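You operate a simulated robot arm through the tools that you are given. There is no shell and no other tool. Be economical: measure what you need, move in short steps, check, and stop when the job is done.

You run a simulated two-armed robot. Do the job below in one go: nothing can be reset, and whatever is moved stays where it is left.

## Task
Put one of the blue wedges from the green bench in the ply tray. Put the white dowel on the high top. Put the red block on the white tile. Switch the white fan switch on. Take the tin marked "WAX" from the green bench and put it on the brown panel. Take the varnish tin on the green bench and put it away on the shelf under the finishing table. Fetch the green cup and set it on the top of the grey chest. Put the 15 cm plywood block from the red bench on the green bench and the 10 cm plywood block on the ready end of the fan rack. Open the teal drawer, put the filler tin from the inside of the teal drawer on the grey tile and shut the drawer again. Lift the letter flap open. Do these in any order. Set down upright: tin, varnish tin, green cup.

Only the result counts: the job must be done as asked and must still hold three seconds after the hand-in. Knocking over, shifting, dropping, spilling or breaking anything else fails it.

## Robot
Two 7-joint arms with two-finger parallel grippers on one trunk, on a base that drives. Base frame: it is fixed to the floor where the robot stands at the start and does not move with it; the origin is under the middle of the robot, x ahead of it, y to its left, z up; the surface under the hand at the start is at about z = 82. Lengths are in cm, angles in degrees, forces in N, time in s.
The left shoulder is at the start at [5, 15.8, 113.3], the right one opposite. With the tool pointing down near the work surface each hand reaches from about 22 to 66 cm from the robot's upright axis, wherever it stands, measured 20 degrees to its own side. Places, roughly: READY end of the fan rack [-310, -310, 80]; blue tin, green tin [50, 100, 75]; blue wedge (3x7x3 cm) [40, 50, 80]; brown panel (20x15x2 cm) [60, 80, 80]; filler tin [-125, -75, 25]; green bench [80, 30, 80]; green cup [-100, 50, 75]; grey tile (12x12x1 cm) [70, -180, 90]; high top [-330, 180, 130]; letter flap [580, -340, 100]; ply tray (32x15x6 cm) [50, -50, 80]; plywood block [-175, -50, 75]; red block (5x8x4 cm) [40, 70, 80]; shelf under the finishing table [350, -170, 20]; teal drawer [-120, -70, 30]; top of the grey chest [-120, -70, 50]; varnish tin [50, 125, 100]; white dowel (3x3x8 cm) [40, 20, 90]; white fan switch [100, 70, 80]; white tile (12x12x1 cm) [60, 50, 80]. Payload 3.91 kg a hand.
The tool frame of a hand sits at the grasp point between the pads (the TCP): z along the fingers, y along the line on which they close. The tips reach 3 cm beyond it. The gripper opens to 11 cm. The fingers are 2 cm wide and 1 cm thick; the gripper's body (4.8 by 11.2 cm) begins 5.5 cm behind the TCP.
Orientation is that of the tool frame in the base frame, as a unit quaternion [w, x, y, z]. With the fingers straight down and closing along the base's y, the tool's x points along the base's -x, its y along +y and its z along -z.

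## Interface
- The arms move only by the tool jog_arm. It takes "left_targets", "right_targets" or both (then of equal length, played together; a hand with none holds still); each is a list that holds one entry, the list of rows, each a list of 7 numbers: the shift along the tool's x, y, z in cm, then the turn, a rotation vector about the tool's x, y, z in degrees, then the closure, from 0 (fully open) to 1 (shut). In form: [[[x, y, z, ax, ay, az, gripper], ...]]. A call has 1 to 20 rows; each row shifts and turns the commanded pose from where the row before left it, along the tool's axes as they then stand. Each row takes 0.2 s and may step no farther than 5 cm and 8.6 degrees from the row before; otherwise, or with a gripper value out of range, the whole call is refused. A pose out of reach is approached as far as the arm can. The call stops where the force on the tool passes 40 N (or 10 N more than at its start, if that is more) or the arm is blocked; 0.2 s more then pass. Each finger travels about 15.3 cm/s and halts on what it meets, pressing with about 42 N; the grip force reading is that of the motor and also rises with nothing between the fingers. The clock runs only during rows and for 0.2 s after the last one: add rows that do not move to give the fingers time. The reply holds the time, the measured pose of the TCP, the force on the tool along the base axes, the opening and the grip force, in the units named above and with some noise, with the torque about the TCP (base axes, N m) and any sound that the robot's microphone picked up.
- Cameras (640 x 400 px; columns grow to the right, rows downward): "scene" is now at [13.15, -0.07, 128.03]; the picture's right is [-0.01, -1.00, 0.00], its down [-0.46, 0.00, -0.89] and it looks along [0.89, -0.01, -0.46] (base axes); focal length 214 px, centre (320, 200). "left" rides on the left gripper at [7.2, -1.7, -10.3] in its tool frame; the picture's right is [0.23, 0.97, 0.00], its down [-0.76, 0.18, -0.62] and it looks along [-0.61, 0.14, 0.78] (tool axes); focal length 222 px, centre (320, 200). "right" rides on the right gripper at [7.2, 1.7, -10.3] in its tool frame; the picture's right is [-0.23, 0.97, 0.00], its down [-0.76, -0.18, -0.62] and it looks along [-0.61, -0.14, 0.78] (tool axes); focal length 222 px, centre (320, 200). There is no depth. A picture from a camera that has moved, and an enlarged one, comes with that camera's place and axes in the base frame and with its lens.
- snapshot(camera): a new picture of that camera. It takes no simulated time.
- raise_lower(by): slides the trunk up (or, below 0, down) by that many cm; the arms and the scene camera ride with it, the base frame stays. It gives what a move gives, with no picture.
- drive_base(legs): drives the robot by 1 to 6 legs, each [ahead, turn to the left] in cm and degrees, along the robot's own axes; the way and the turn of a leg run together, so that a leg with both is an arc; at most 150 cm and 180 degrees a leg. The arms and the cameras ride along, it lands a little off, and it stops where it bumps. It gives what a move gives.
- head_to(pan, tilt): turns the head with the scene camera to pan (to the left, within 80 degrees either way) and tilt (down, from -29 to 69), counted from straight ahead of the robot. It gives what a move gives.
- zoom(camera, box): a new picture of the part [left, top, right, bottom] of that camera's present view, enlarged. It takes no simulated time.
- hand_in(): hands the job in; it is judged then, once.

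Work in short steps. Places have to be worked out from the pictures, the camera data and where the tool is seen: move nearer, look again, correct. Check each grasp and each placing, and mend what went wrong. You have 546 turns and 346 pictures in all, those below and enlarged ones among them. Open the grippers and draw the arms clear of the work before you hand the job in, unless the task says otherwise; then end with one line.

The tools are called after ">>>" as name(argument=value, ...) on one line, values as JSON. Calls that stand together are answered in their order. jog_arm: Moves the arms, as the interface text tells. Its arguments: {"type":"object","properties":{"left_targets":{"type":"array"},"right_targets":{"type":"array"}},"required":[]} The other tools are called the same way: raise_lower (by) slides the trunk up or down; drive_base (legs) drives the base; head_to (pan, tilt) turns the head that bears the scene camera; snapshot (camera) takes a picture; zoom (camera, box) takes an enlarged picture of a part of a camera's view; hand_in () hands the job in.

At the start:

```text
time: 0.0
left_tool_pos: [30.93, 42.16, 111.95]
left_orientation: [0.001, 0.001, 1.0, 0.0]
left_wrist_force: [-0.5, 0.5, 0.4]
left_torque: [0.04, 0.01, 0.0]
left_opening: 11.0
left_grasp_force: 0.1
right_tool_pos: [40.28, 1.45, 114.26]
right_orientation: [-0.001, 0.001, 1.0, 0.0]
right_wrist_force: [-0.7, -0.4, 0.0]
right_torque: [0.0, -0.02, -0.02]
right_opening: 10.98
right_grasp_force: 0.1
trunk travel left (down, up): [-37.5, 10.7]
robot x, y, heading: [0.24, -0.04, -0.2]
head pan, tilt: [-0.5, 27.3]
```

scene: 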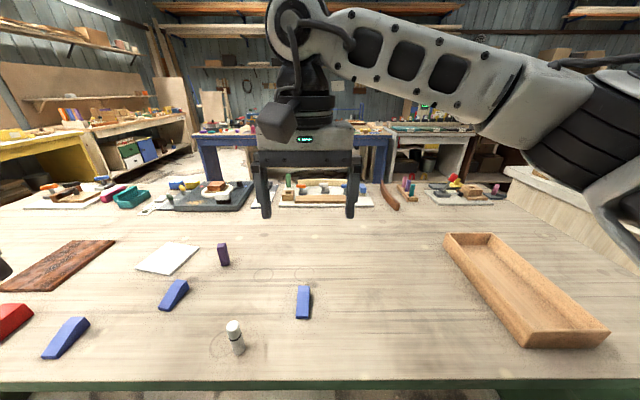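
right: 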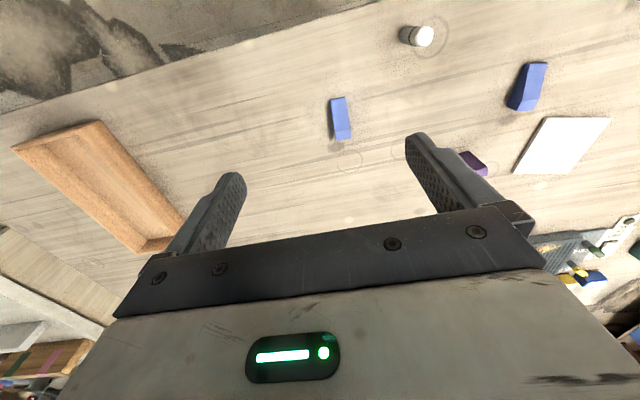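
left: 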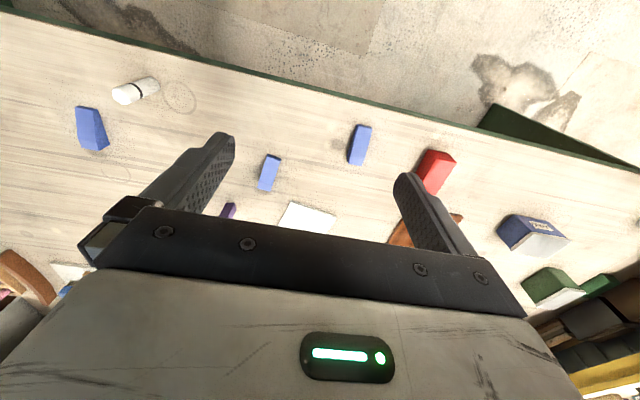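

The bench in front shows wedges, dowel, tray, tile, panel. I look left and right with the head to learn the rest of the scene.

>>> head_to(pan=60, tilt=30)

>>> snapshot(camera="scene")

>>> head_to(pan=-70, tilt=25)

>>> snapshot(camera="scene")

```text
time: 1.3
left_tool_pos: [31.05, 42.07, 112.07]
left_orientation: [0.0, 0.0, 1.0, 0.0]
left_wrist_force: [-0.4, 0.3, -0.8]
left_torque: [0.01, 0.0, 0.0]
left_opening: 10.98
left_grasp_force: 0.1
right_tool_pos: [40.32, 1.63, 114.36]
right_orientation: [0.0, 0.002, 1.0, -0.001]
right_wrist_force: [-0.1, -0.4, -1.2]
right_torque: [-0.01, 0.02, 0.01]
right_opening: 11.0
right_grasp_force: 0.0
trunk travel left (down, up): [-37.5, 10.7]
robot x, y, heading: [0.17, -0.08, 0.0]
head pan, tilt: [60.0, 30.0]
```

```text
342 pictures are left
camera scene: at [8.54, 7.84, 127.61], right [0.87, -0.5, 0.0], down [-0.25, -0.43, -0.87], along [0.43, 0.75, -0.5], focal length 214 px, centre (320, 200)
```

scene: 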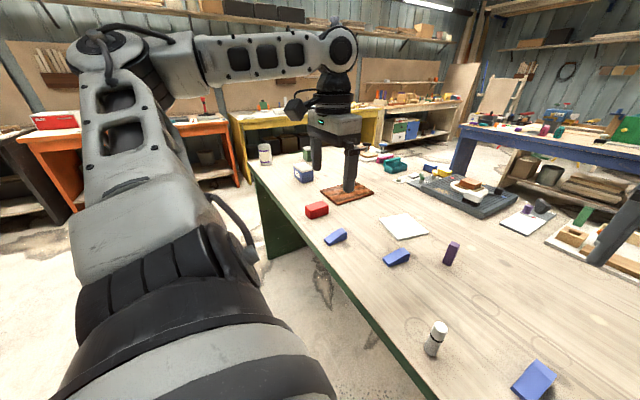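

```text
time: 3.4
left_tool_pos: [31.06, 42.02, 111.93]
left_orientation: [0.001, 0.001, 1.0, 0.0]
left_wrist_force: [0.5, -0.9, -0.6]
left_torque: [0.03, 0.0, 0.02]
left_opening: 10.98
left_grasp_force: 0.1
right_tool_pos: [40.31, 1.36, 114.25]
right_orientation: [0.0, 0.003, 1.0, 0.0]
right_wrist_force: [0.0, -0.7, -0.4]
right_torque: [0.02, 0.04, -0.05]
right_opening: 11.0
right_grasp_force: 0.1
trunk travel left (down, up): [-37.5, 10.7]
robot x, y, heading: [0.32, 0.19, -0.1]
head pan, tilt: [-70.0, 25.0]
```

```text
341 pictures are left
camera scene: at [7.17, -8.65, 128.4], right [-0.94, -0.34, 0.0], down [-0.14, 0.4, -0.91], along [0.31, -0.85, -0.42], focal length 214 px, centre (320, 200)
```

scene: 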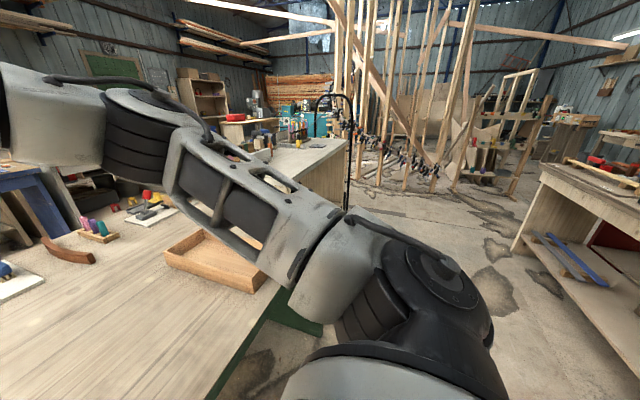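

Bench objects estimated: near wedge about [47, 3.5], dowel [37, 15], tray [50, -52]. I move the right hand above the near wedge and lower it, then look.

>>> jog_arm(right_targets=[[[-1.65, 0.5, 3.6, 0, 0, 0, 0.2], [-1.65, 0.5, 3.6, 0, 0, 0, 0.2], [-1.65, 0.5, 3.6, 0, 0, 0, 0.2], [-1.65, 0.5, 3.6, 0, 0, 0, 0.2]]])

>>> head_to(pan=0, tilt=45)

>>> snapshot(camera="right")

>>> snapshot(camera="scene")

```text
time: 4.4
left_tool_pos: [30.94, 42.09, 111.92]
left_orientation: [0.001, 0.001, 1.0, 0.0]
left_wrist_force: [-0.3, 0.3, -0.7]
left_torque: [-0.01, -0.02, 0.02]
left_opening: 11.01
left_grasp_force: 0.1
right_tool_pos: [46.82, 3.48, 100.0]
right_orientation: [0.0, 0.001, 1.0, 0.0]
right_wrist_force: [-0.4, 0.0, -0.2]
right_torque: [0.0, 0.01, -0.03]
right_opening: 8.77
right_grasp_force: 0.0
trunk travel left (down, up): [-37.5, 10.7]
robot x, y, heading: [0.08, 0.31, 0.1]
head pan, tilt: [-70.0, 25.0]
```

```text
time: 5.8
left_tool_pos: [30.98, 42.15, 112.02]
left_orientation: [0.001, 0.001, 1.0, 0.0]
left_wrist_force: [0.1, 0.7, 0.2]
left_torque: [-0.03, -0.01, -0.02]
left_opening: 11.02
left_grasp_force: 0.0
right_tool_pos: [46.6, 3.49, 100.09]
right_orientation: [0.0, 0.001, 1.0, 0.0]
right_wrist_force: [0.3, -0.2, 0.0]
right_torque: [0.02, 0.01, 0.03]
right_opening: 8.79
right_grasp_force: 0.0
trunk travel left (down, up): [-37.5, 10.7]
robot x, y, heading: [0.28, -0.26, 0.1]
head pan, tilt: [0.0, 45.0]
```

```text
340 pictures are left
camera right: at [39.48, 5.15, 110.38], right [0.23, 0.97, 0.0], down [0.76, -0.18, 0.62], along [0.61, -0.14, -0.78], focal length 222 px, centre (320, 200)
```

right: 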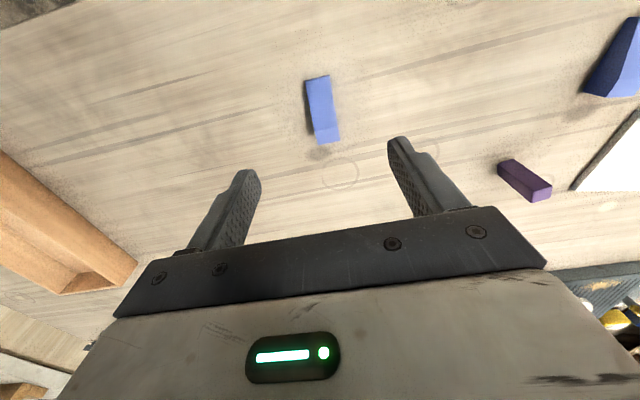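

```text
339 pictures are left
camera scene: at [12.14, 0.0, 125.35], right [0.0, -1.0, 0.0], down [-0.71, 0.0, -0.71], along [0.71, 0.0, -0.71], focal length 214 px, centre (320, 200)
```

scene: 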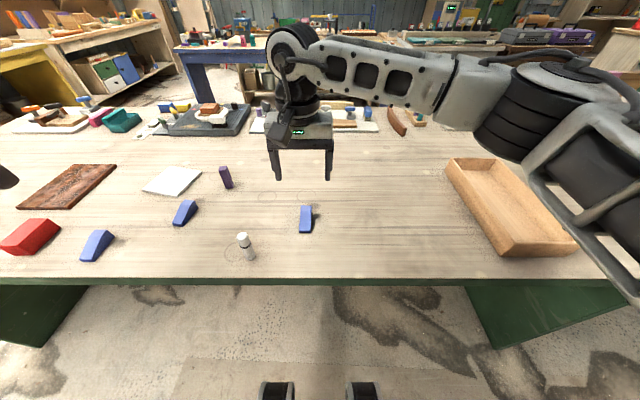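

Wedge centre is about [47, 3.6], its long axis nearly along x. I descend and close on it.

>>> jog_arm(right_targets=[[[-0.2, 0.1, 4.8, 0, 0, 4, 0.3], [0, 0, 4.8, 0, 0, 0, 0.3], [0, 0, 3.0, 0, 0, 0, 0.3], [0, 0, 2.0, 0, 0, 0, 0.3], [0, 0, 0, 0, 0, 0, 1], [0, 0, 0, 0, 0, 0, 1], [0, 0, 0, 0, 0, 0, 1]]])

>>> snapshot(camera="right")

```text
time: 7.4
left_tool_pos: [31.07, 42.1, 112.02]
left_orientation: [0.001, 0.002, 1.0, 0.0]
left_wrist_force: [-0.2, -0.2, 0.2]
left_torque: [0.03, -0.01, 0.01]
left_opening: 11.03
left_grasp_force: 0.1
right_tool_pos: [46.91, 3.37, 85.39]
right_orientation: [-0.001, 0.037, 0.999, 0.0]
right_wrist_force: [-0.3, 0.0, 0.7]
right_torque: [0.0, 0.05, 0.01]
right_opening: 2.66
right_grasp_force: 42.1
trunk travel left (down, up): [-37.5, 10.7]
robot x, y, heading: [-0.38, -0.01, 0.3]
head pan, tilt: [0.0, 45.0]
```

```text
338 pictures are left
camera right: at [39.82, 5.64, 95.71], right [0.3, 0.95, 0.0], down [0.75, -0.23, 0.62], along [0.59, -0.19, -0.78], focal length 222 px, centre (320, 200)
```

right: 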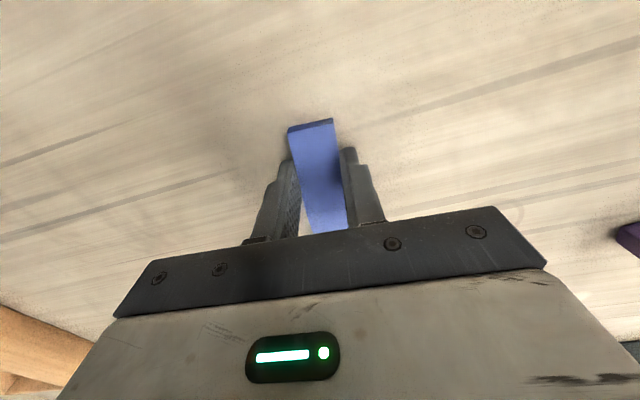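

Wedge is gripped at 2.66 cm. I lift and carry it to over the near part of the tray.

>>> jog_arm(right_targets=[[[0, 0, -5, 0, 0, -4, 1], [0, 0, -5, 0, 0, 0, 1], [0, 0, -3, 0, 0, 0, 1], [0, -4.7, 0, 0, 0, 0, 1], [0, -4.8, 0, 0, 0, 0, 1], [0, -4.8, 0, 0, 0, 0, 1], [0, -4.8, 0, 0, 0, 0, 1], [0, -4.8, 0, 0, 0, 0, 1], [0, -4.8, 0, 0, 0, 0, 1], [0, -4.8, 0, 0, 0, 0, 1], [0, -4.8, 0, 0, 0, 0, 1], [0, -4.8, 0, 0, 0, 0, 1], [0, -4.8, 0, 0, 0, 0, 1], [0, -4.8, 0, 0, 0, 0, 1], [0, 0, 0, 0, 0, -5, 1], [0, 0, 0, 0, 0, -5, 1]]])

>>> snapshot(camera="right")

>>> snapshot(camera="scene")

```text
time: 10.8
left_tool_pos: [31.11, 42.02, 112.02]
left_orientation: [0.001, 0.0, 1.0, -0.001]
left_wrist_force: [0.1, -0.1, -0.2]
left_torque: [0.01, 0.03, -0.02]
left_opening: 11.0
left_grasp_force: 0.0
right_tool_pos: [44.74, -45.62, 98.68]
right_orientation: [0.009, -0.053, 0.998, -0.018]
right_wrist_force: [0.6, 0.4, -1.2]
right_torque: [0.01, 0.04, 0.0]
right_opening: 2.66
right_grasp_force: 41.7
right hand out of reach, approached as far as the arm can: row 14, 15, 16
trunk travel left (down, up): [-37.5, 10.7]
robot x, y, heading: [-0.24, 0.09, -0.1]
head pan, tilt: [0.0, 45.0]
```

```text
337 pictures are left
camera right: at [37.18, -44.39, 108.71], right [0.12, 0.99, -0.03], down [0.76, -0.07, 0.64], along [0.63, -0.11, -0.77], focal length 222 px, centre (320, 200)
```

right: 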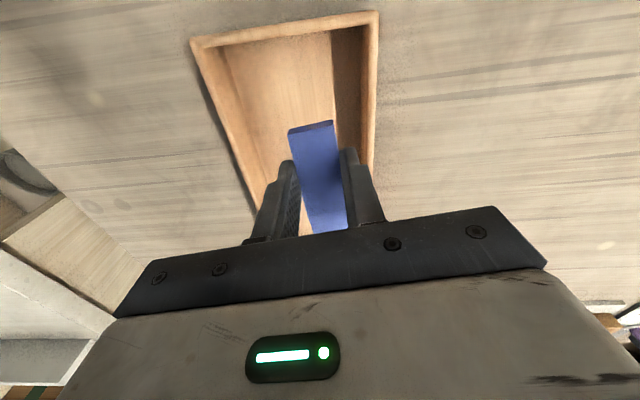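

```text
336 pictures are left
camera scene: at [12.21, 0.04, 125.33], right [0.0, -1.0, 0.0], down [-0.71, 0.0, -0.71], along [0.71, 0.0, -0.71], focal length 214 px, centre (320, 200)
```

scene: 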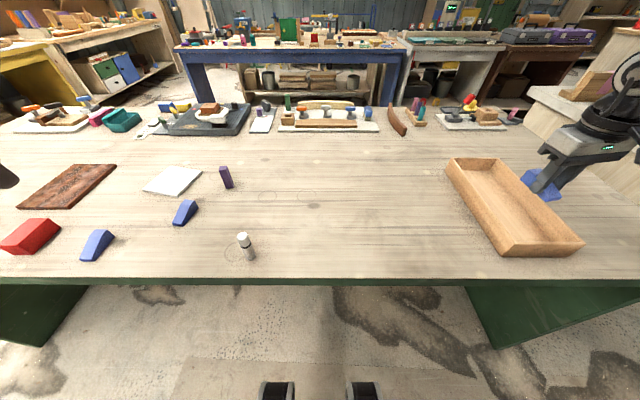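

The hand is at its reach limit, slightly near the tray's left wall. I pull back a little and see how the commanded pose behaves.

>>> jog_arm(right_targets=[[[1.2, -0.8, 2, 0, 0, 0, 1], [0, 0, 2, 0, 0, 0, 1]]])

```text
time: 11.4
left_tool_pos: [30.92, 42.03, 111.94]
left_orientation: [0.002, 0.001, 1.0, 0.0]
left_wrist_force: [-0.6, -0.1, 0.2]
left_torque: [-0.01, 0.01, 0.0]
left_opening: 10.99
left_grasp_force: 0.0
right_tool_pos: [42.37, -45.97, 95.31]
right_orientation: [0.005, -0.061, 0.998, -0.013]
right_wrist_force: [-0.3, 0.7, -0.3]
right_torque: [-0.02, 0.02, 0.0]
right_opening: 2.65
right_grasp_force: 41.3
right hand out of reach, approached as far as the arm can: row 1
trunk travel left (down, up): [-37.5, 10.7]
robot x, y, heading: [-0.03, 0.09, -0.1]
head pan, tilt: [0.0, 45.0]
```

Now shift a little out and descend to just above the tray floor.

>>> jog_arm(right_targets=[[[-1, -0.8, 2.5, 0, 0, 0, 1], [0, 0, 2.5, 0, 0, 0, 1], [0, 0, 2.5, 0, 0, 0, 1]]])

>>> snapshot(camera="right")

```text
time: 12.2
left_tool_pos: [30.95, 42.08, 111.85]
left_orientation: [0.002, 0.0, 1.0, 0.0]
left_wrist_force: [0.0, 0.0, -0.6]
left_torque: [0.01, 0.02, -0.01]
left_opening: 11.0
left_grasp_force: 0.0
right_tool_pos: [42.18, -46.28, 88.83]
right_orientation: [0.005, -0.059, 0.998, -0.015]
right_wrist_force: [0.3, 0.6, -0.7]
right_torque: [-0.01, 0.01, -0.01]
right_opening: 2.64
right_grasp_force: 41.5
right hand out of reach, approached as far as the arm can: row 1
trunk travel left (down, up): [-37.5, 10.7]
robot x, y, heading: [-0.14, -0.37, 0.2]
head pan, tilt: [0.0, 45.0]
```

```text
335 pictures are left
camera right: at [34.84, -45.18, 99.03], right [0.11, 0.99, -0.03], down [0.77, -0.07, 0.64], along [0.63, -0.09, -0.77], focal length 222 px, centre (320, 200)
```

right: 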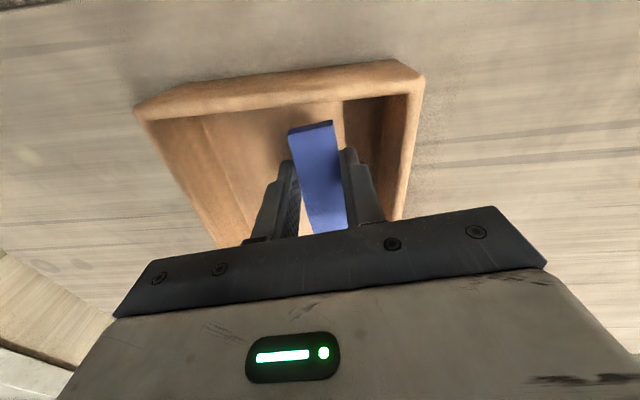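

The wedge clears the near wall by about 2 cm. I lower till just on the floor and release with a modest opening, then rise.

>>> jog_arm(right_targets=[[[0, 0, 1.5, 0, 0, 0, 1], [0, 0, 0.5, 0, 0, 0, 1], [0, 0, 0.4, 0, 0, 0, 1]]])

```text
time: 13.0
left_tool_pos: [31.05, 42.03, 111.95]
left_orientation: [0.0, 0.001, 1.0, 0.0]
left_wrist_force: [0.5, -0.6, 0.5]
left_torque: [0.02, 0.01, -0.01]
left_opening: 10.98
left_grasp_force: 0.1
right_tool_pos: [42.32, -46.17, 86.38]
right_orientation: [0.006, -0.06, 0.998, -0.013]
right_wrist_force: [0.3, 0.5, 0.3]
right_torque: [0.02, 0.03, 0.01]
right_opening: 2.65
right_grasp_force: 42.1
trunk travel left (down, up): [-37.5, 10.7]
robot x, y, heading: [-0.19, 0.21, 0.1]
head pan, tilt: [0.0, 45.0]
```

Still above the floor with no contact; I release here after another small step down, then rise.

>>> jog_arm(right_targets=[[[0, 0, 0.5, 0, 0, 0, 1], [0, 0, 0.2, 0, 0, 0, 0.65], [0, 0, 0, 0, 0, 0, 0.6], [0, 0, 0, 0, 0, 0, 0.6], [0, 0, -4, 0, 0, 0, 0.6], [0, 0, -4.5, 0, 0, 0, 0.6], [0, 0, -4.5, 0, 0, 0, 0.6]]])

>>> snapshot(camera="right")

```text
time: 14.6
left_tool_pos: [31.0, 42.15, 111.84]
left_orientation: [0.001, 0.001, 1.0, 0.0]
left_wrist_force: [0.7, -0.6, 0.0]
left_torque: [0.0, 0.0, 0.0]
left_opening: 11.0
left_grasp_force: 0.1
right_tool_pos: [42.01, -45.87, 98.64]
right_orientation: [0.004, -0.061, 0.998, -0.013]
right_wrist_force: [0.0, 0.4, -0.3]
right_torque: [0.01, -0.03, -0.04]
right_opening: 4.4
right_grasp_force: 0.1
trunk travel left (down, up): [-37.5, 10.7]
robot x, y, heading: [-0.15, -0.18, 0.0]
head pan, tilt: [0.0, 45.0]
```

```text
334 pictures are left
camera right: at [34.63, -44.78, 108.81], right [0.11, 0.99, -0.02], down [0.77, -0.07, 0.63], along [0.63, -0.09, -0.77], focal length 222 px, centre (320, 200)
```

right: 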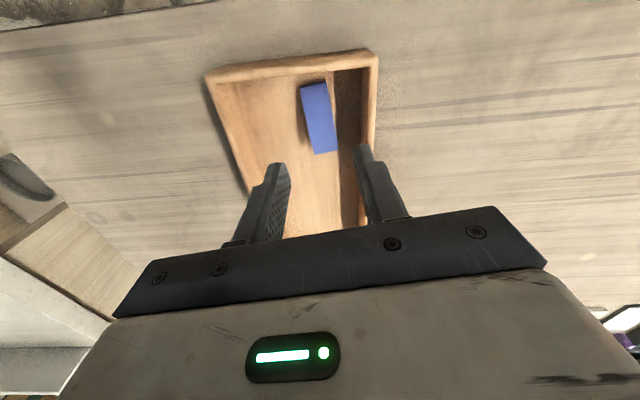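

The wedge lies in the tray. I retract the right hand, then turn and drive along the bench to the left.

>>> jog_arm(right_targets=[[[0, 2, -4.5, 0, 0, 0, 0.3], [0, 4.5, -2, 0, 0, 5, 0.3], [0.5, 4.8, -2, 0, 0, 1, 0.3], [0.5, 4.8, -2, 0, 0, 0, 0.3], [0.5, 4.8, -2, 0, 0, 0, 0.3], [0.5, 4.8, 0, 0, 0, 0, 0.3], [0.5, 4.8, 0, 0, 0, 0, 0.3]]])

>>> drive_base(legs=[[0, 90], [62, 0], [0, -90]])

>>> head_to(pan=10, tilt=40)

>>> snapshot(camera="scene")

>>> snapshot(camera="left")

```text
refused: row 3 steps farther than a row can; nothing moved
```

```text
time: 25.7
left_tool_pos: [29.11, 105.01, 112.12]
left_orientation: [0.001, -0.017, 1.0, 0.0]
left_wrist_force: [0.2, -0.9, 0.7]
left_torque: [0.01, -0.02, -0.01]
left_opening: 11.02
left_grasp_force: 0.1
right_tool_pos: [43.35, 17.82, 98.53]
right_orientation: [0.005, -0.08, 0.997, -0.012]
right_wrist_force: [-0.2, -0.6, 0.3]
right_torque: [0.0, 0.02, -0.01]
right_opening: 4.4
right_grasp_force: 0.1
trunk travel left (down, up): [-37.5, 10.7]
robot x, y, heading: [-0.2, 61.75, 2.1]
head pan, tilt: [0.0, 45.0]
```

```text
time: 26.4
left_tool_pos: [28.93, 105.07, 111.92]
left_orientation: [0.0, -0.017, 1.0, 0.0]
left_wrist_force: [0.4, -0.7, -0.3]
left_torque: [-0.01, 0.01, 0.0]
left_opening: 10.99
left_grasp_force: 0.1
right_tool_pos: [43.43, 17.5, 98.53]
right_orientation: [0.005, -0.08, 0.997, -0.012]
right_wrist_force: [0.0, 0.9, -0.3]
right_torque: [0.0, -0.02, 0.02]
right_opening: 4.4
right_grasp_force: 0.1
trunk travel left (down, up): [-37.5, 10.7]
robot x, y, heading: [-0.38, 62.03, 2.0]
head pan, tilt: [10.0, 40.0]
```

```text
333 pictures are left
camera scene: at [11.9, 63.82, 126.07], right [0.21, -0.98, 0.0], down [-0.63, -0.13, -0.77], along [0.75, 0.16, -0.64], focal length 214 px, centre (320, 200)
```

scene: 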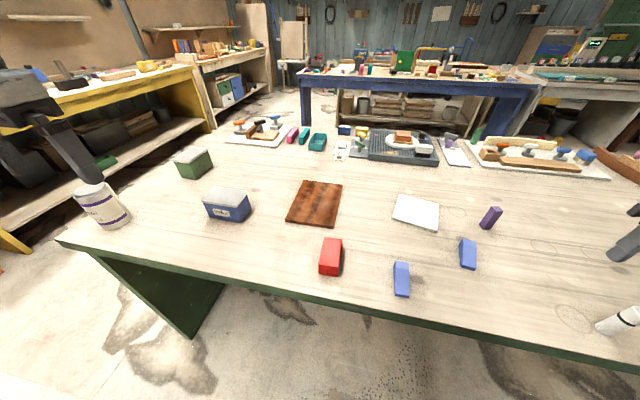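

```text
332 pictures are left
camera left: at [21.83, 102.99, 122.28], right [-0.26, 0.97, 0.0], down [0.75, 0.2, 0.62], along [0.6, 0.16, -0.78], focal length 222 px, centre (320, 200)
```

left: 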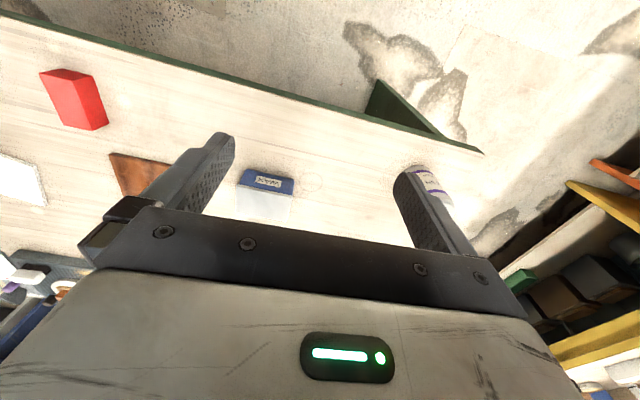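

Blue tin and green tin are visible; I zoom in on labels and on the far edge of the bench for the fan switch.

>>> zoom(camera="scene", box=[60, 130, 260, 255])

>>> zoom(camera="scene", box=[210, 100, 470, 180])

>>> zoom(camera="left", box=[220, 150, 460, 240])

```text
3.20 times, centred on (160, 192) of scene
camera zoom: at [11.9, 63.82, 126.07], right [0.21, -0.98, 0.0], down [-0.63, -0.13, -0.77], along [0.75, 0.16, -0.64], focal length 686 px, centre (832, 224)
```

zoom: 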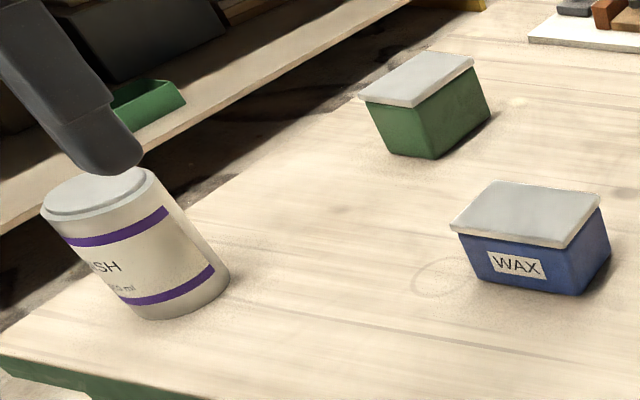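

```text
2.46 times, centred on (340, 140) of scene
camera zoom: at [11.9, 63.82, 126.07], right [0.21, -0.98, 0.0], down [-0.63, -0.13, -0.77], along [0.75, 0.16, -0.64], focal length 528 px, centre (271, 348)
```

zoom: 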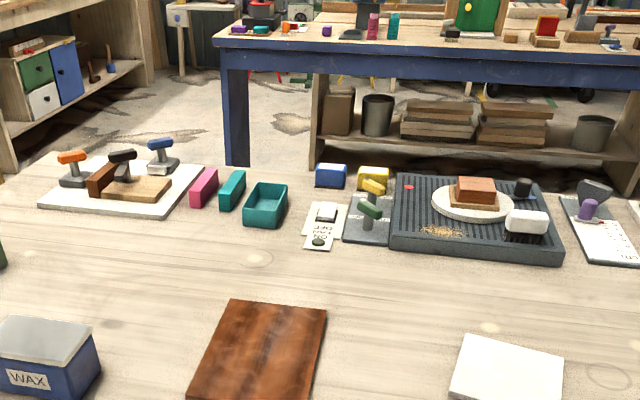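

```text
2.67 times, centred on (340, 195) of left
camera zoom: at [21.83, 102.99, 122.28], right [-0.26, 0.97, 0.0], down [0.75, 0.2, 0.62], along [0.6, 0.16, -0.78], focal length 592 px, centre (267, 213)
```

zoom: 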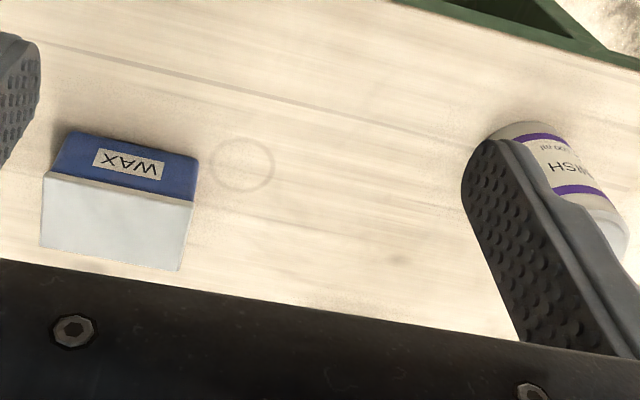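

WAX is the blue tin; the fan switch is a small "OFF" plate near [101, 72], to be reached from the other side later. Now I level the right hand and bring it over the red block (about [42, 67.5]).

>>> jog_arm(right_targets=[[[0, 0, -2, -0.7, 0.3, 4.6, 0.1], [0, 0, -2, -0.7, 0.3, 4.6, 0.1], [0, 4.5, 0, 0, 0, 0, 0.1], [0, 4.5, 0, 0, 0, 0, 0.1], [0, 4.5, 0, 0, 0, 0, 0.1], [0, 4.5, 0, 0, 0, 0, 0.1], [0, 4.5, 0, 0, 0, 0, 0.1], [0, 4.5, 0, 0, 0, 0, 0.1], [0, 4.5, 0, 0, 0, 0, 0.1], [0, 4.5, 0, 0, 0, 0, 0.1], [0, 4.5, 0, 0, 0, 0, 0.1], [0, 4.5, 0, 0, 0, 0, 0.1], [0, 4.5, 0, 0, 0, 0, 0.1]]])

>>> snapshot(camera="right")

```text
time: 29.2
left_tool_pos: [29.04, 105.16, 112.08]
left_orientation: [0.001, -0.018, 1.0, 0.0]
left_wrist_force: [-0.5, -0.3, 0.2]
left_torque: [0.0, 0.0, -0.02]
left_opening: 11.02
left_grasp_force: 0.0
right_tool_pos: [43.34, 67.0, 102.2]
right_orientation: [-0.001, 0.001, 1.0, -0.001]
right_wrist_force: [0.1, 0.9, 0.1]
right_torque: [-0.01, -0.02, -0.02]
right_opening: 9.91
right_grasp_force: 0.0
trunk travel left (down, up): [-37.5, 10.7]
robot x, y, heading: [-0.3, 62.06, 2.1]
head pan, tilt: [10.0, 40.0]
```

```text
328 pictures are left
camera right: at [36.17, 68.69, 112.46], right [0.23, 0.97, 0.0], down [0.76, -0.18, 0.62], along [0.61, -0.14, -0.78], focal length 222 px, centre (320, 200)
```

right: 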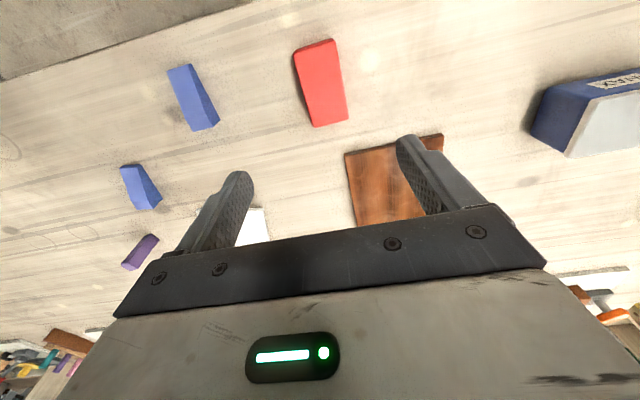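

Red block centre about [41.5, 67.8], aligned with x. Descend and grip.

>>> jog_arm(right_targets=[[[1.8, 0.8, 4, 0, 0, 0, 0.1], [0, 0, 5, 0, 0, 0, 0.1], [0, 0, 4, 0, 0, 0, 0.1], [0, 0, 3.2, 0, 0, 0, 0.1], [0, 0, 0, 0, 0, 0, 1], [0, 0, 0, 0, 0, 0, 1], [0, 0, 0, 0, 0, 0, 1]]])

```text
time: 30.8
left_tool_pos: [28.95, 105.05, 112.06]
left_orientation: [0.001, -0.018, 1.0, -0.001]
left_wrist_force: [-0.2, -0.1, -0.3]
left_torque: [-0.01, 0.05, 0.01]
left_opening: 10.99
left_grasp_force: 0.1
right_tool_pos: [41.6, 68.07, 86.23]
right_orientation: [0.0, 0.0, 1.0, 0.0]
right_wrist_force: [-0.3, -0.4, 0.5]
right_torque: [-0.03, 0.01, 0.02]
right_opening: 4.43
right_grasp_force: 41.7
trunk travel left (down, up): [-37.5, 10.7]
robot x, y, heading: [-0.4, 61.95, 2.0]
head pan, tilt: [10.0, 40.0]
```

Gripped (4.4). Lift and carry to above the tile.

>>> jog_arm(right_targets=[[[0, 0, -5, 0, 0, 0, 1], [0, 0, -5, 0, 0, 0, 1], [-3.0, -3.2, 0, 0, 0, 0, 1], [-3.0, -3.2, 0, 0, 0, 0, 1], [-3.0, -3.2, 0, 0, 0, 0, 1], [-3.0, -3.2, 0, 0, 0, 0, 1], [-3.0, -3.2, 0, 0, 0, 0, 1], [-3.0, -3.2, 0, 0, 0, 0, 1], [-2.6, -3.2, 0, 0, 0, 0, 1]]])

>>> snapshot(camera="right")

>>> snapshot(camera="scene")

```text
time: 32.8
left_tool_pos: [29.04, 105.0, 112.0]
left_orientation: [0.001, -0.018, 1.0, 0.001]
left_wrist_force: [-0.3, -0.3, 0.4]
left_torque: [-0.04, 0.01, 0.01]
left_opening: 11.0
left_grasp_force: 0.1
right_tool_pos: [62.2, 45.63, 96.27]
right_orientation: [0.0, -0.001, 1.0, 0.0]
right_wrist_force: [-0.1, -0.4, -0.6]
right_torque: [-0.03, 0.01, -0.02]
right_opening: 4.42
right_grasp_force: 42.2
trunk travel left (down, up): [-37.5, 10.7]
robot x, y, heading: [-0.36, 62.1, 2.4]
head pan, tilt: [10.0, 40.0]
```

```text
327 pictures are left
camera right: at [55.04, 47.42, 106.71], right [0.23, 0.97, 0.0], down [0.76, -0.18, 0.62], along [0.61, -0.14, -0.78], focal length 222 px, centre (320, 200)
```

right: 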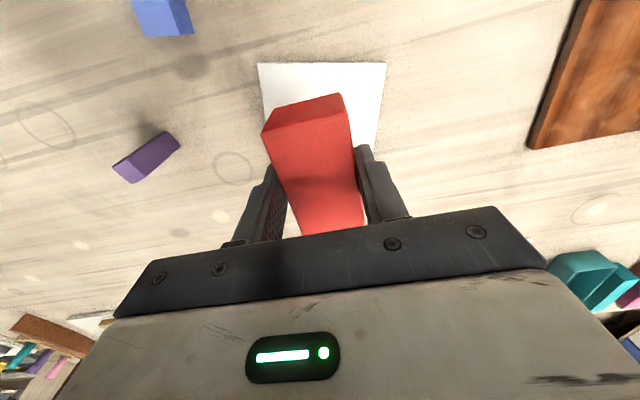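

```text
326 pictures are left
camera scene: at [11.92, 63.82, 126.07], right [0.21, -0.98, 0.0], down [-0.63, -0.14, -0.77], along [0.75, 0.16, -0.64], focal length 214 px, centre (320, 200)
```

scene: 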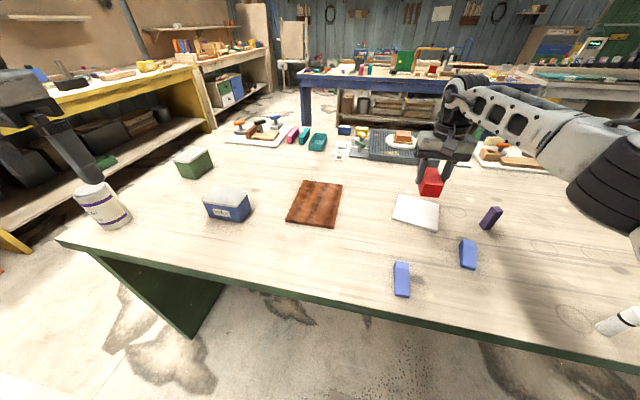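

Tile centre about [63.5, 46.3]. I shift slightly and lower to set the block on it.

>>> jog_arm(right_targets=[[[-1, 0.6, 4, 0, 0, 0, 1], [0, 0, 3.5, 0, 0, 0, 1], [0, 0, 1, 0, 0, 0, 1], [0, 0, 0.3, 0, 0, 0, 1]]])

>>> snapshot(camera="right")

```text
time: 33.8
left_tool_pos: [28.96, 105.13, 112.06]
left_orientation: [0.0, -0.017, 1.0, 0.0]
left_wrist_force: [0.1, 0.5, -0.2]
left_torque: [-0.02, -0.03, -0.02]
left_opening: 10.98
left_grasp_force: 0.1
right_tool_pos: [63.11, 46.28, 87.41]
right_orientation: [0.0, 0.0, 1.0, 0.0]
right_wrist_force: [0.1, 1.0, -1.0]
right_torque: [0.0, -0.01, 0.01]
right_opening: 4.42
right_grasp_force: 41.4
trunk travel left (down, up): [-37.5, 10.7]
robot x, y, heading: [-0.88, 62.09, 2.2]
head pan, tilt: [10.0, 40.0]
```

```text
325 pictures are left
camera right: at [55.92, 48.01, 97.75], right [0.23, 0.97, 0.0], down [0.76, -0.18, 0.62], along [0.61, -0.14, -0.78], focal length 222 px, centre (320, 200)
```

right: 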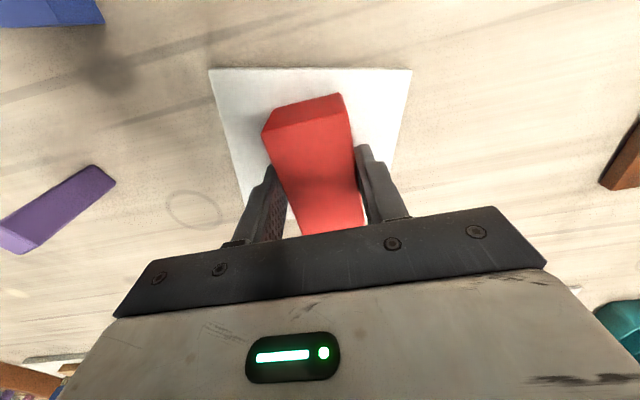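

The block is over the tile, near its surface. Lower 0.3, release, rise.

>>> jog_arm(right_targets=[[[-0.3, 0, 0.3, 0, 0, 0, 1], [0, 0, 0, 0, 0, 0, 0.4], [0, 0, 0, 0, 0, 0, 0.4], [0, 0, -4, 0, 0, 0, 0.4], [0, 0, -5, 0, 0, 0, 0.4]]])

>>> snapshot(camera="right")

```text
time: 35.0
left_tool_pos: [28.85, 105.08, 112.0]
left_orientation: [0.0, -0.017, 1.0, 0.001]
left_wrist_force: [0.4, -0.4, -0.2]
left_torque: [0.02, -0.01, -0.01]
left_opening: 10.98
left_grasp_force: 0.2
right_tool_pos: [63.46, 46.27, 96.13]
right_orientation: [0.0, 0.0, 1.0, 0.001]
right_wrist_force: [0.8, 0.4, -0.6]
right_torque: [-0.05, 0.0, 0.01]
right_opening: 6.59
right_grasp_force: 0.1
trunk travel left (down, up): [-37.5, 10.7]
robot x, y, heading: [-0.58, 61.99, 2.3]
head pan, tilt: [10.0, 40.0]
```

```text
324 pictures are left
camera right: at [56.3, 47.98, 106.4], right [0.23, 0.97, 0.0], down [0.76, -0.18, 0.62], along [0.61, -0.14, -0.78], focal length 222 px, centre (320, 200)
```

right: 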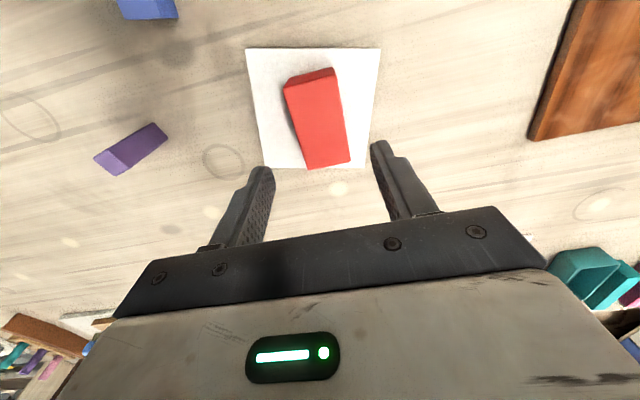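

The red block sits on the tile. The WAX tin (7 deep × 10 wide) is near [51.5, 98.7]; panel centre near [60.5, 75]. I retract the right hand and drive some 18 cm further left.

>>> jog_arm(right_targets=[[[3.7, 0, -2.7, 0, 0, 0, 0.1], [3.7, 0, -2.7, 0, 0, 0, 0.1], [3.7, 0, -2.7, 0, 0, 0, 0.1], [3.7, 0, -2.7, 0, 0, 0, 0.1], [3.7, 0, -2.7, 0, 0, 0, 0.1], [3.7, 0, -2.7, 0, 0, 0, 0.1]]])

>>> drive_base(legs=[[0, 88], [18, 0], [0, -90]])

>>> snapshot(camera="scene")

```text
time: 36.4
left_tool_pos: [28.92, 105.11, 112.07]
left_orientation: [0.001, -0.017, 1.0, 0.0]
left_wrist_force: [-0.7, 0.7, -0.2]
left_torque: [0.01, -0.02, 0.0]
left_opening: 11.01
left_grasp_force: 0.1
right_tool_pos: [40.94, 46.12, 112.26]
right_orientation: [0.0, 0.001, 1.0, -0.001]
right_wrist_force: [0.6, 0.0, 0.0]
right_torque: [0.04, -0.02, 0.04]
right_opening: 9.92
right_grasp_force: 0.0
trunk travel left (down, up): [-37.5, 10.7]
robot x, y, heading: [-0.67, 61.84, 1.9]
head pan, tilt: [10.0, 40.0]
```

```text
time: 45.4
left_tool_pos: [29.77, 121.69, 111.97]
left_orientation: [0.001, -0.007, 1.0, 0.0]
left_wrist_force: [0.7, 0.1, -0.4]
left_torque: [-0.01, -0.02, -0.01]
left_opening: 10.98
left_grasp_force: 0.1
right_tool_pos: [40.68, 62.4, 112.22]
right_orientation: [0.0, 0.01, 1.0, 0.0]
right_wrist_force: [0.0, 0.8, -1.4]
right_torque: [-0.01, -0.01, -0.03]
right_opening: 9.91
right_grasp_force: 0.1
trunk travel left (down, up): [-37.5, 10.7]
robot x, y, heading: [-0.58, 79.04, 1.0]
head pan, tilt: [10.0, 40.0]
```

```text
323 pictures are left
camera scene: at [11.88, 80.79, 126.07], right [0.19, -0.98, 0.0], down [-0.63, -0.12, -0.77], along [0.75, 0.15, -0.64], focal length 214 px, centre (320, 200)
```

scene: 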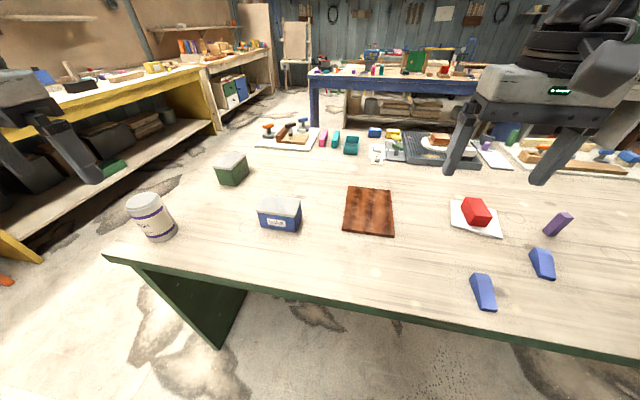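

I bring the left hand over the WAX tin, then turn it 90° so it closes along x.

>>> jog_arm(left_targets=[[[-3.1, -3.28, 0.7, 0, 0, 0, 0], [-3.1, -3.28, 0.7, 0, 0, 0, 0], [-3.1, -3.28, 0.7, 0, 0, 0, 0], [-3.1, -3.28, 0.7, 0, 0, 0, 0], [-3.1, -3.28, 0.7, 0, 0, 0, 0], [-3.1, -3.28, 0.7, 0, 0, 0, 0], [-3.1, -3.28, 0.7, 0, 0, 0, 0], [0, 0, 0, 0, 0, 8.1, 0], [0, 0, 0, 0, 0, 8.1, 0], [0, 0, 0, 0, 0, 8.1, 0], [0, 0, 0, 0, 0, 8.1, 0], [0, 0, 0, 0, 0, 8.1, 0], [0, 0, 0, 0, 0, 8.1, 0], [0, 0, 0, 0, 0, 8.1, 0], [0, 0, 0, 0, 0, 8.1, 0], [0, 0, 0, 0, 0, 8.1, 0], [0, 0, 0, 0, 0, 8.1, 0], [0, 0, 0, 0, 0, 8.1, 0]]])

>>> snapshot(camera="left")

```text
time: 49.2
left_tool_pos: [51.05, 99.54, 106.98]
left_orientation: [0.002, 0.698, 0.716, 0.0]
left_wrist_force: [-0.1, 1.1, -0.3]
left_torque: [-0.01, 0.0, 0.01]
left_opening: 11.01
left_grasp_force: 0.1
left hand out of reach, approached as far as the arm can: row 7
right_tool_pos: [40.7, 62.49, 112.25]
right_orientation: [-0.001, 0.011, 1.0, 0.0]
right_wrist_force: [0.7, -0.1, 0.4]
right_torque: [0.0, -0.01, 0.01]
right_opening: 9.92
right_grasp_force: 0.0
trunk travel left (down, up): [-37.5, 10.7]
robot x, y, heading: [-0.3, 78.84, 0.9]
head pan, tilt: [10.0, 40.0]
```

```text
322 pictures are left
camera left: at [49.2, 106.6, 117.37], right [0.97, 0.25, 0.0], down [0.2, -0.76, 0.62], along [0.16, -0.6, -0.78], focal length 222 px, centre (320, 200)
```

left: 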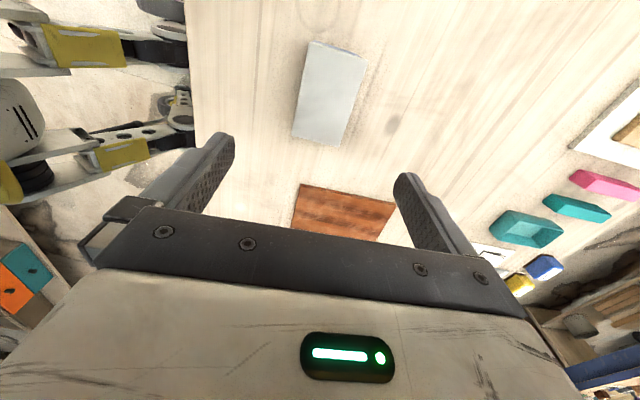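

Tin centre at about [51.7, 100], 6.4 wide along x. I align and descend to z ≈ 87, then grip.

>>> jog_arm(left_targets=[[[0.4, 0.6, 4, 0, 0, 1.5, 0], [0, 0, 4, 0, 0, 0, 0], [0, 0, 4, 0, 0, 0, 0], [0, 0, 4, 0, 0, 0, 0], [0, 0, 3.8, 0, 0, 0, 0]]])

>>> snapshot(camera="left")

```text
time: 50.4
left_tool_pos: [50.07, 101.87, 91.2]
left_orientation: [0.017, 0.706, 0.708, 0.009]
left_wrist_force: [-0.2, 0.4, -0.2]
left_torque: [-0.06, -0.02, 0.01]
left_opening: 11.02
left_grasp_force: 0.1
left hand out of reach, approached as far as the arm can: row 2, 3, 4, 5
right_tool_pos: [40.87, 62.37, 112.23]
right_orientation: [0.0, 0.01, 1.0, -0.002]
right_wrist_force: [1.0, -1.0, -0.8]
right_torque: [0.01, 0.04, 0.0]
right_opening: 9.88
right_grasp_force: 0.2
trunk travel left (down, up): [-37.5, 10.7]
robot x, y, heading: [-0.6, 79.28, 1.1]
head pan, tilt: [10.0, 40.0]
stopped in row 5 (left hand): the force on the tool passed its limit at 56 N (the readings are from after the stop); the commanded pose is now the measured one
```

```text
321 pictures are left
camera left: at [47.97, 109.11, 101.41], right [0.97, 0.23, 0.03], down [0.16, -0.75, 0.64], along [0.17, -0.62, -0.77], focal length 222 px, centre (320, 200)
```

left: 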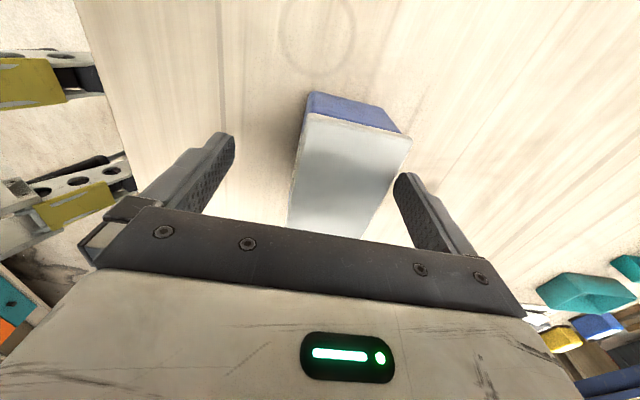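

The hand was short of reach and touched. I rise, then drive 6 cm closer to the bench.

>>> jog_arm(left_targets=[[[0, 0, -4, 0, 0, 0, 0], [0, 0, -4, 0, 0, 0, 0], [0, 0, -4, 0, 0, 0, 0], [0, 0, -3, 0, 0, 0, 0]]])

>>> drive_base(legs=[[7, 0]])

>>> snapshot(camera="left")

```text
time: 51.4
left_tool_pos: [49.6, 101.89, 106.41]
left_orientation: [0.018, 0.706, 0.708, 0.008]
left_wrist_force: [0.4, -0.5, -1.2]
left_torque: [0.0, -0.03, -0.02]
left_opening: 11.0
left_grasp_force: 0.0
right_tool_pos: [40.75, 62.46, 112.23]
right_orientation: [-0.001, 0.011, 1.0, 0.0]
right_wrist_force: [-0.9, -0.5, -1.0]
right_torque: [0.0, -0.02, 0.03]
right_opening: 9.89
right_grasp_force: 0.0
trunk travel left (down, up): [-37.5, 10.7]
robot x, y, heading: [-0.73, 79.28, 1.2]
head pan, tilt: [10.0, 40.0]
```

```text
time: 52.4
left_tool_pos: [56.41, 102.02, 106.32]
left_orientation: [0.018, 0.705, 0.708, 0.008]
left_wrist_force: [0.7, -0.1, -0.3]
left_torque: [0.03, 0.04, 0.03]
left_opening: 10.98
left_grasp_force: 0.1
right_tool_pos: [47.72, 62.66, 112.19]
right_orientation: [0.0, 0.01, 1.0, -0.001]
right_wrist_force: [0.8, 0.0, -1.0]
right_torque: [-0.01, 0.05, 0.02]
right_opening: 9.9
right_grasp_force: 0.0
trunk travel left (down, up): [-37.5, 10.7]
robot x, y, heading: [6.02, 79.45, 0.9]
head pan, tilt: [10.0, 40.0]
```

```text
320 pictures are left
camera left: at [54.34, 109.29, 116.48], right [0.97, 0.23, 0.03], down [0.16, -0.75, 0.64], along [0.17, -0.62, -0.77], focal length 222 px, centre (320, 200)
```

left: 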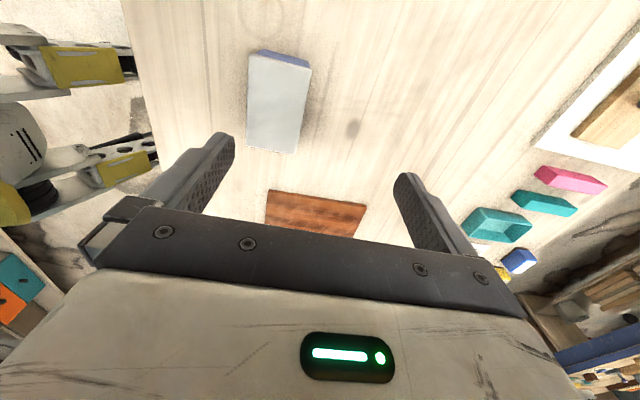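

Tin still at about [51.9, 99.8]. Straighten the tool, centre above it and descend again.

>>> jog_arm(left_targets=[[[-1, -2.3, 0, 2.1, 0.8, 0, 0], [-1.1, -2.3, 3, 0, 0, 0, 0], [0, 0, 4, 0, 0, 0, 0], [0, 0, 4, 0, 0, 0, 0]]])

>>> snapshot(camera="left")

```text
time: 53.4
left_tool_pos: [51.8, 100.13, 95.27]
left_orientation: [0.0, 0.706, 0.708, 0.001]
left_wrist_force: [-0.6, 0.1, 0.4]
left_torque: [-0.02, 0.01, -0.03]
left_opening: 11.01
left_grasp_force: 0.0
right_tool_pos: [47.51, 62.55, 112.21]
right_orientation: [0.0, 0.01, 1.0, -0.001]
right_wrist_force: [-0.1, 0.8, 0.5]
right_torque: [-0.03, 0.0, -0.02]
right_opening: 9.91
right_grasp_force: 0.0
trunk travel left (down, up): [-37.5, 10.7]
robot x, y, heading: [6.44, 79.16, 1.0]
head pan, tilt: [10.0, 40.0]
```

```text
319 pictures are left
camera left: at [50.11, 107.21, 105.51], right [0.97, 0.23, 0.0], down [0.18, -0.76, 0.62], along [0.15, -0.61, -0.78], focal length 222 px, centre (320, 200)
```

left: 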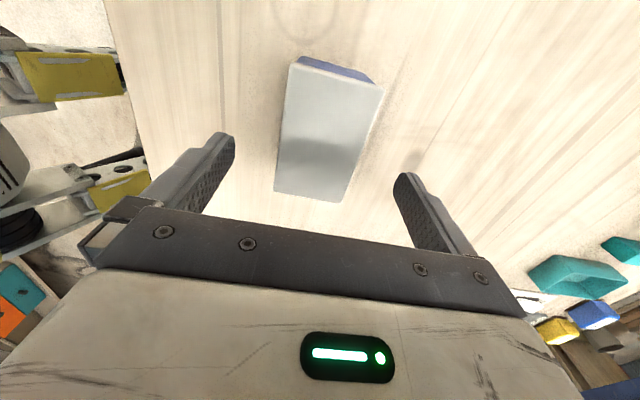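

Well centred. Descend 8 more and close.

>>> jog_arm(left_targets=[[[0, 0.2, 4, 0, 0, 0, 0], [0, 0, 2.5, 0, 0, 0, 0], [0, 0, 1.5, 0, 0, 0, 0], [0, 0, 0, 0, 0, 0, 1], [0, 0, 0, 0, 0, 0, 1], [0, 0, 0, 0, 0, 0, 1]]])

>>> snapshot(camera="scene")

```text
time: 54.8
left_tool_pos: [51.78, 100.0, 87.22]
left_orientation: [0.0, 0.706, 0.709, 0.0]
left_wrist_force: [0.8, 0.5, -0.7]
left_torque: [-0.18, -0.04, 0.1]
left_opening: 6.77
left_grasp_force: 42.0
right_tool_pos: [47.63, 62.54, 112.22]
right_orientation: [0.0, 0.01, 1.0, 0.0]
right_wrist_force: [0.0, -0.8, 0.0]
right_torque: [-0.03, 0.02, 0.01]
right_opening: 9.92
right_grasp_force: 0.0
trunk travel left (down, up): [-37.5, 10.7]
robot x, y, heading: [6.49, 79.23, 1.0]
head pan, tilt: [10.0, 40.0]
```

```text
318 pictures are left
camera scene: at [18.7, 80.93, 126.07], right [0.19, -0.98, 0.0], down [-0.63, -0.12, -0.77], along [0.75, 0.15, -0.64], focal length 214 px, centre (320, 200)
```

scene: 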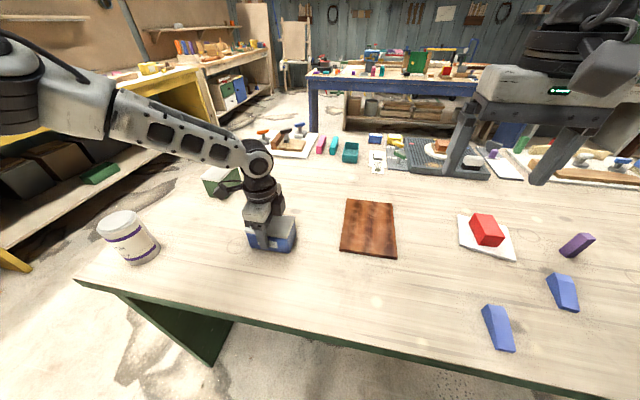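

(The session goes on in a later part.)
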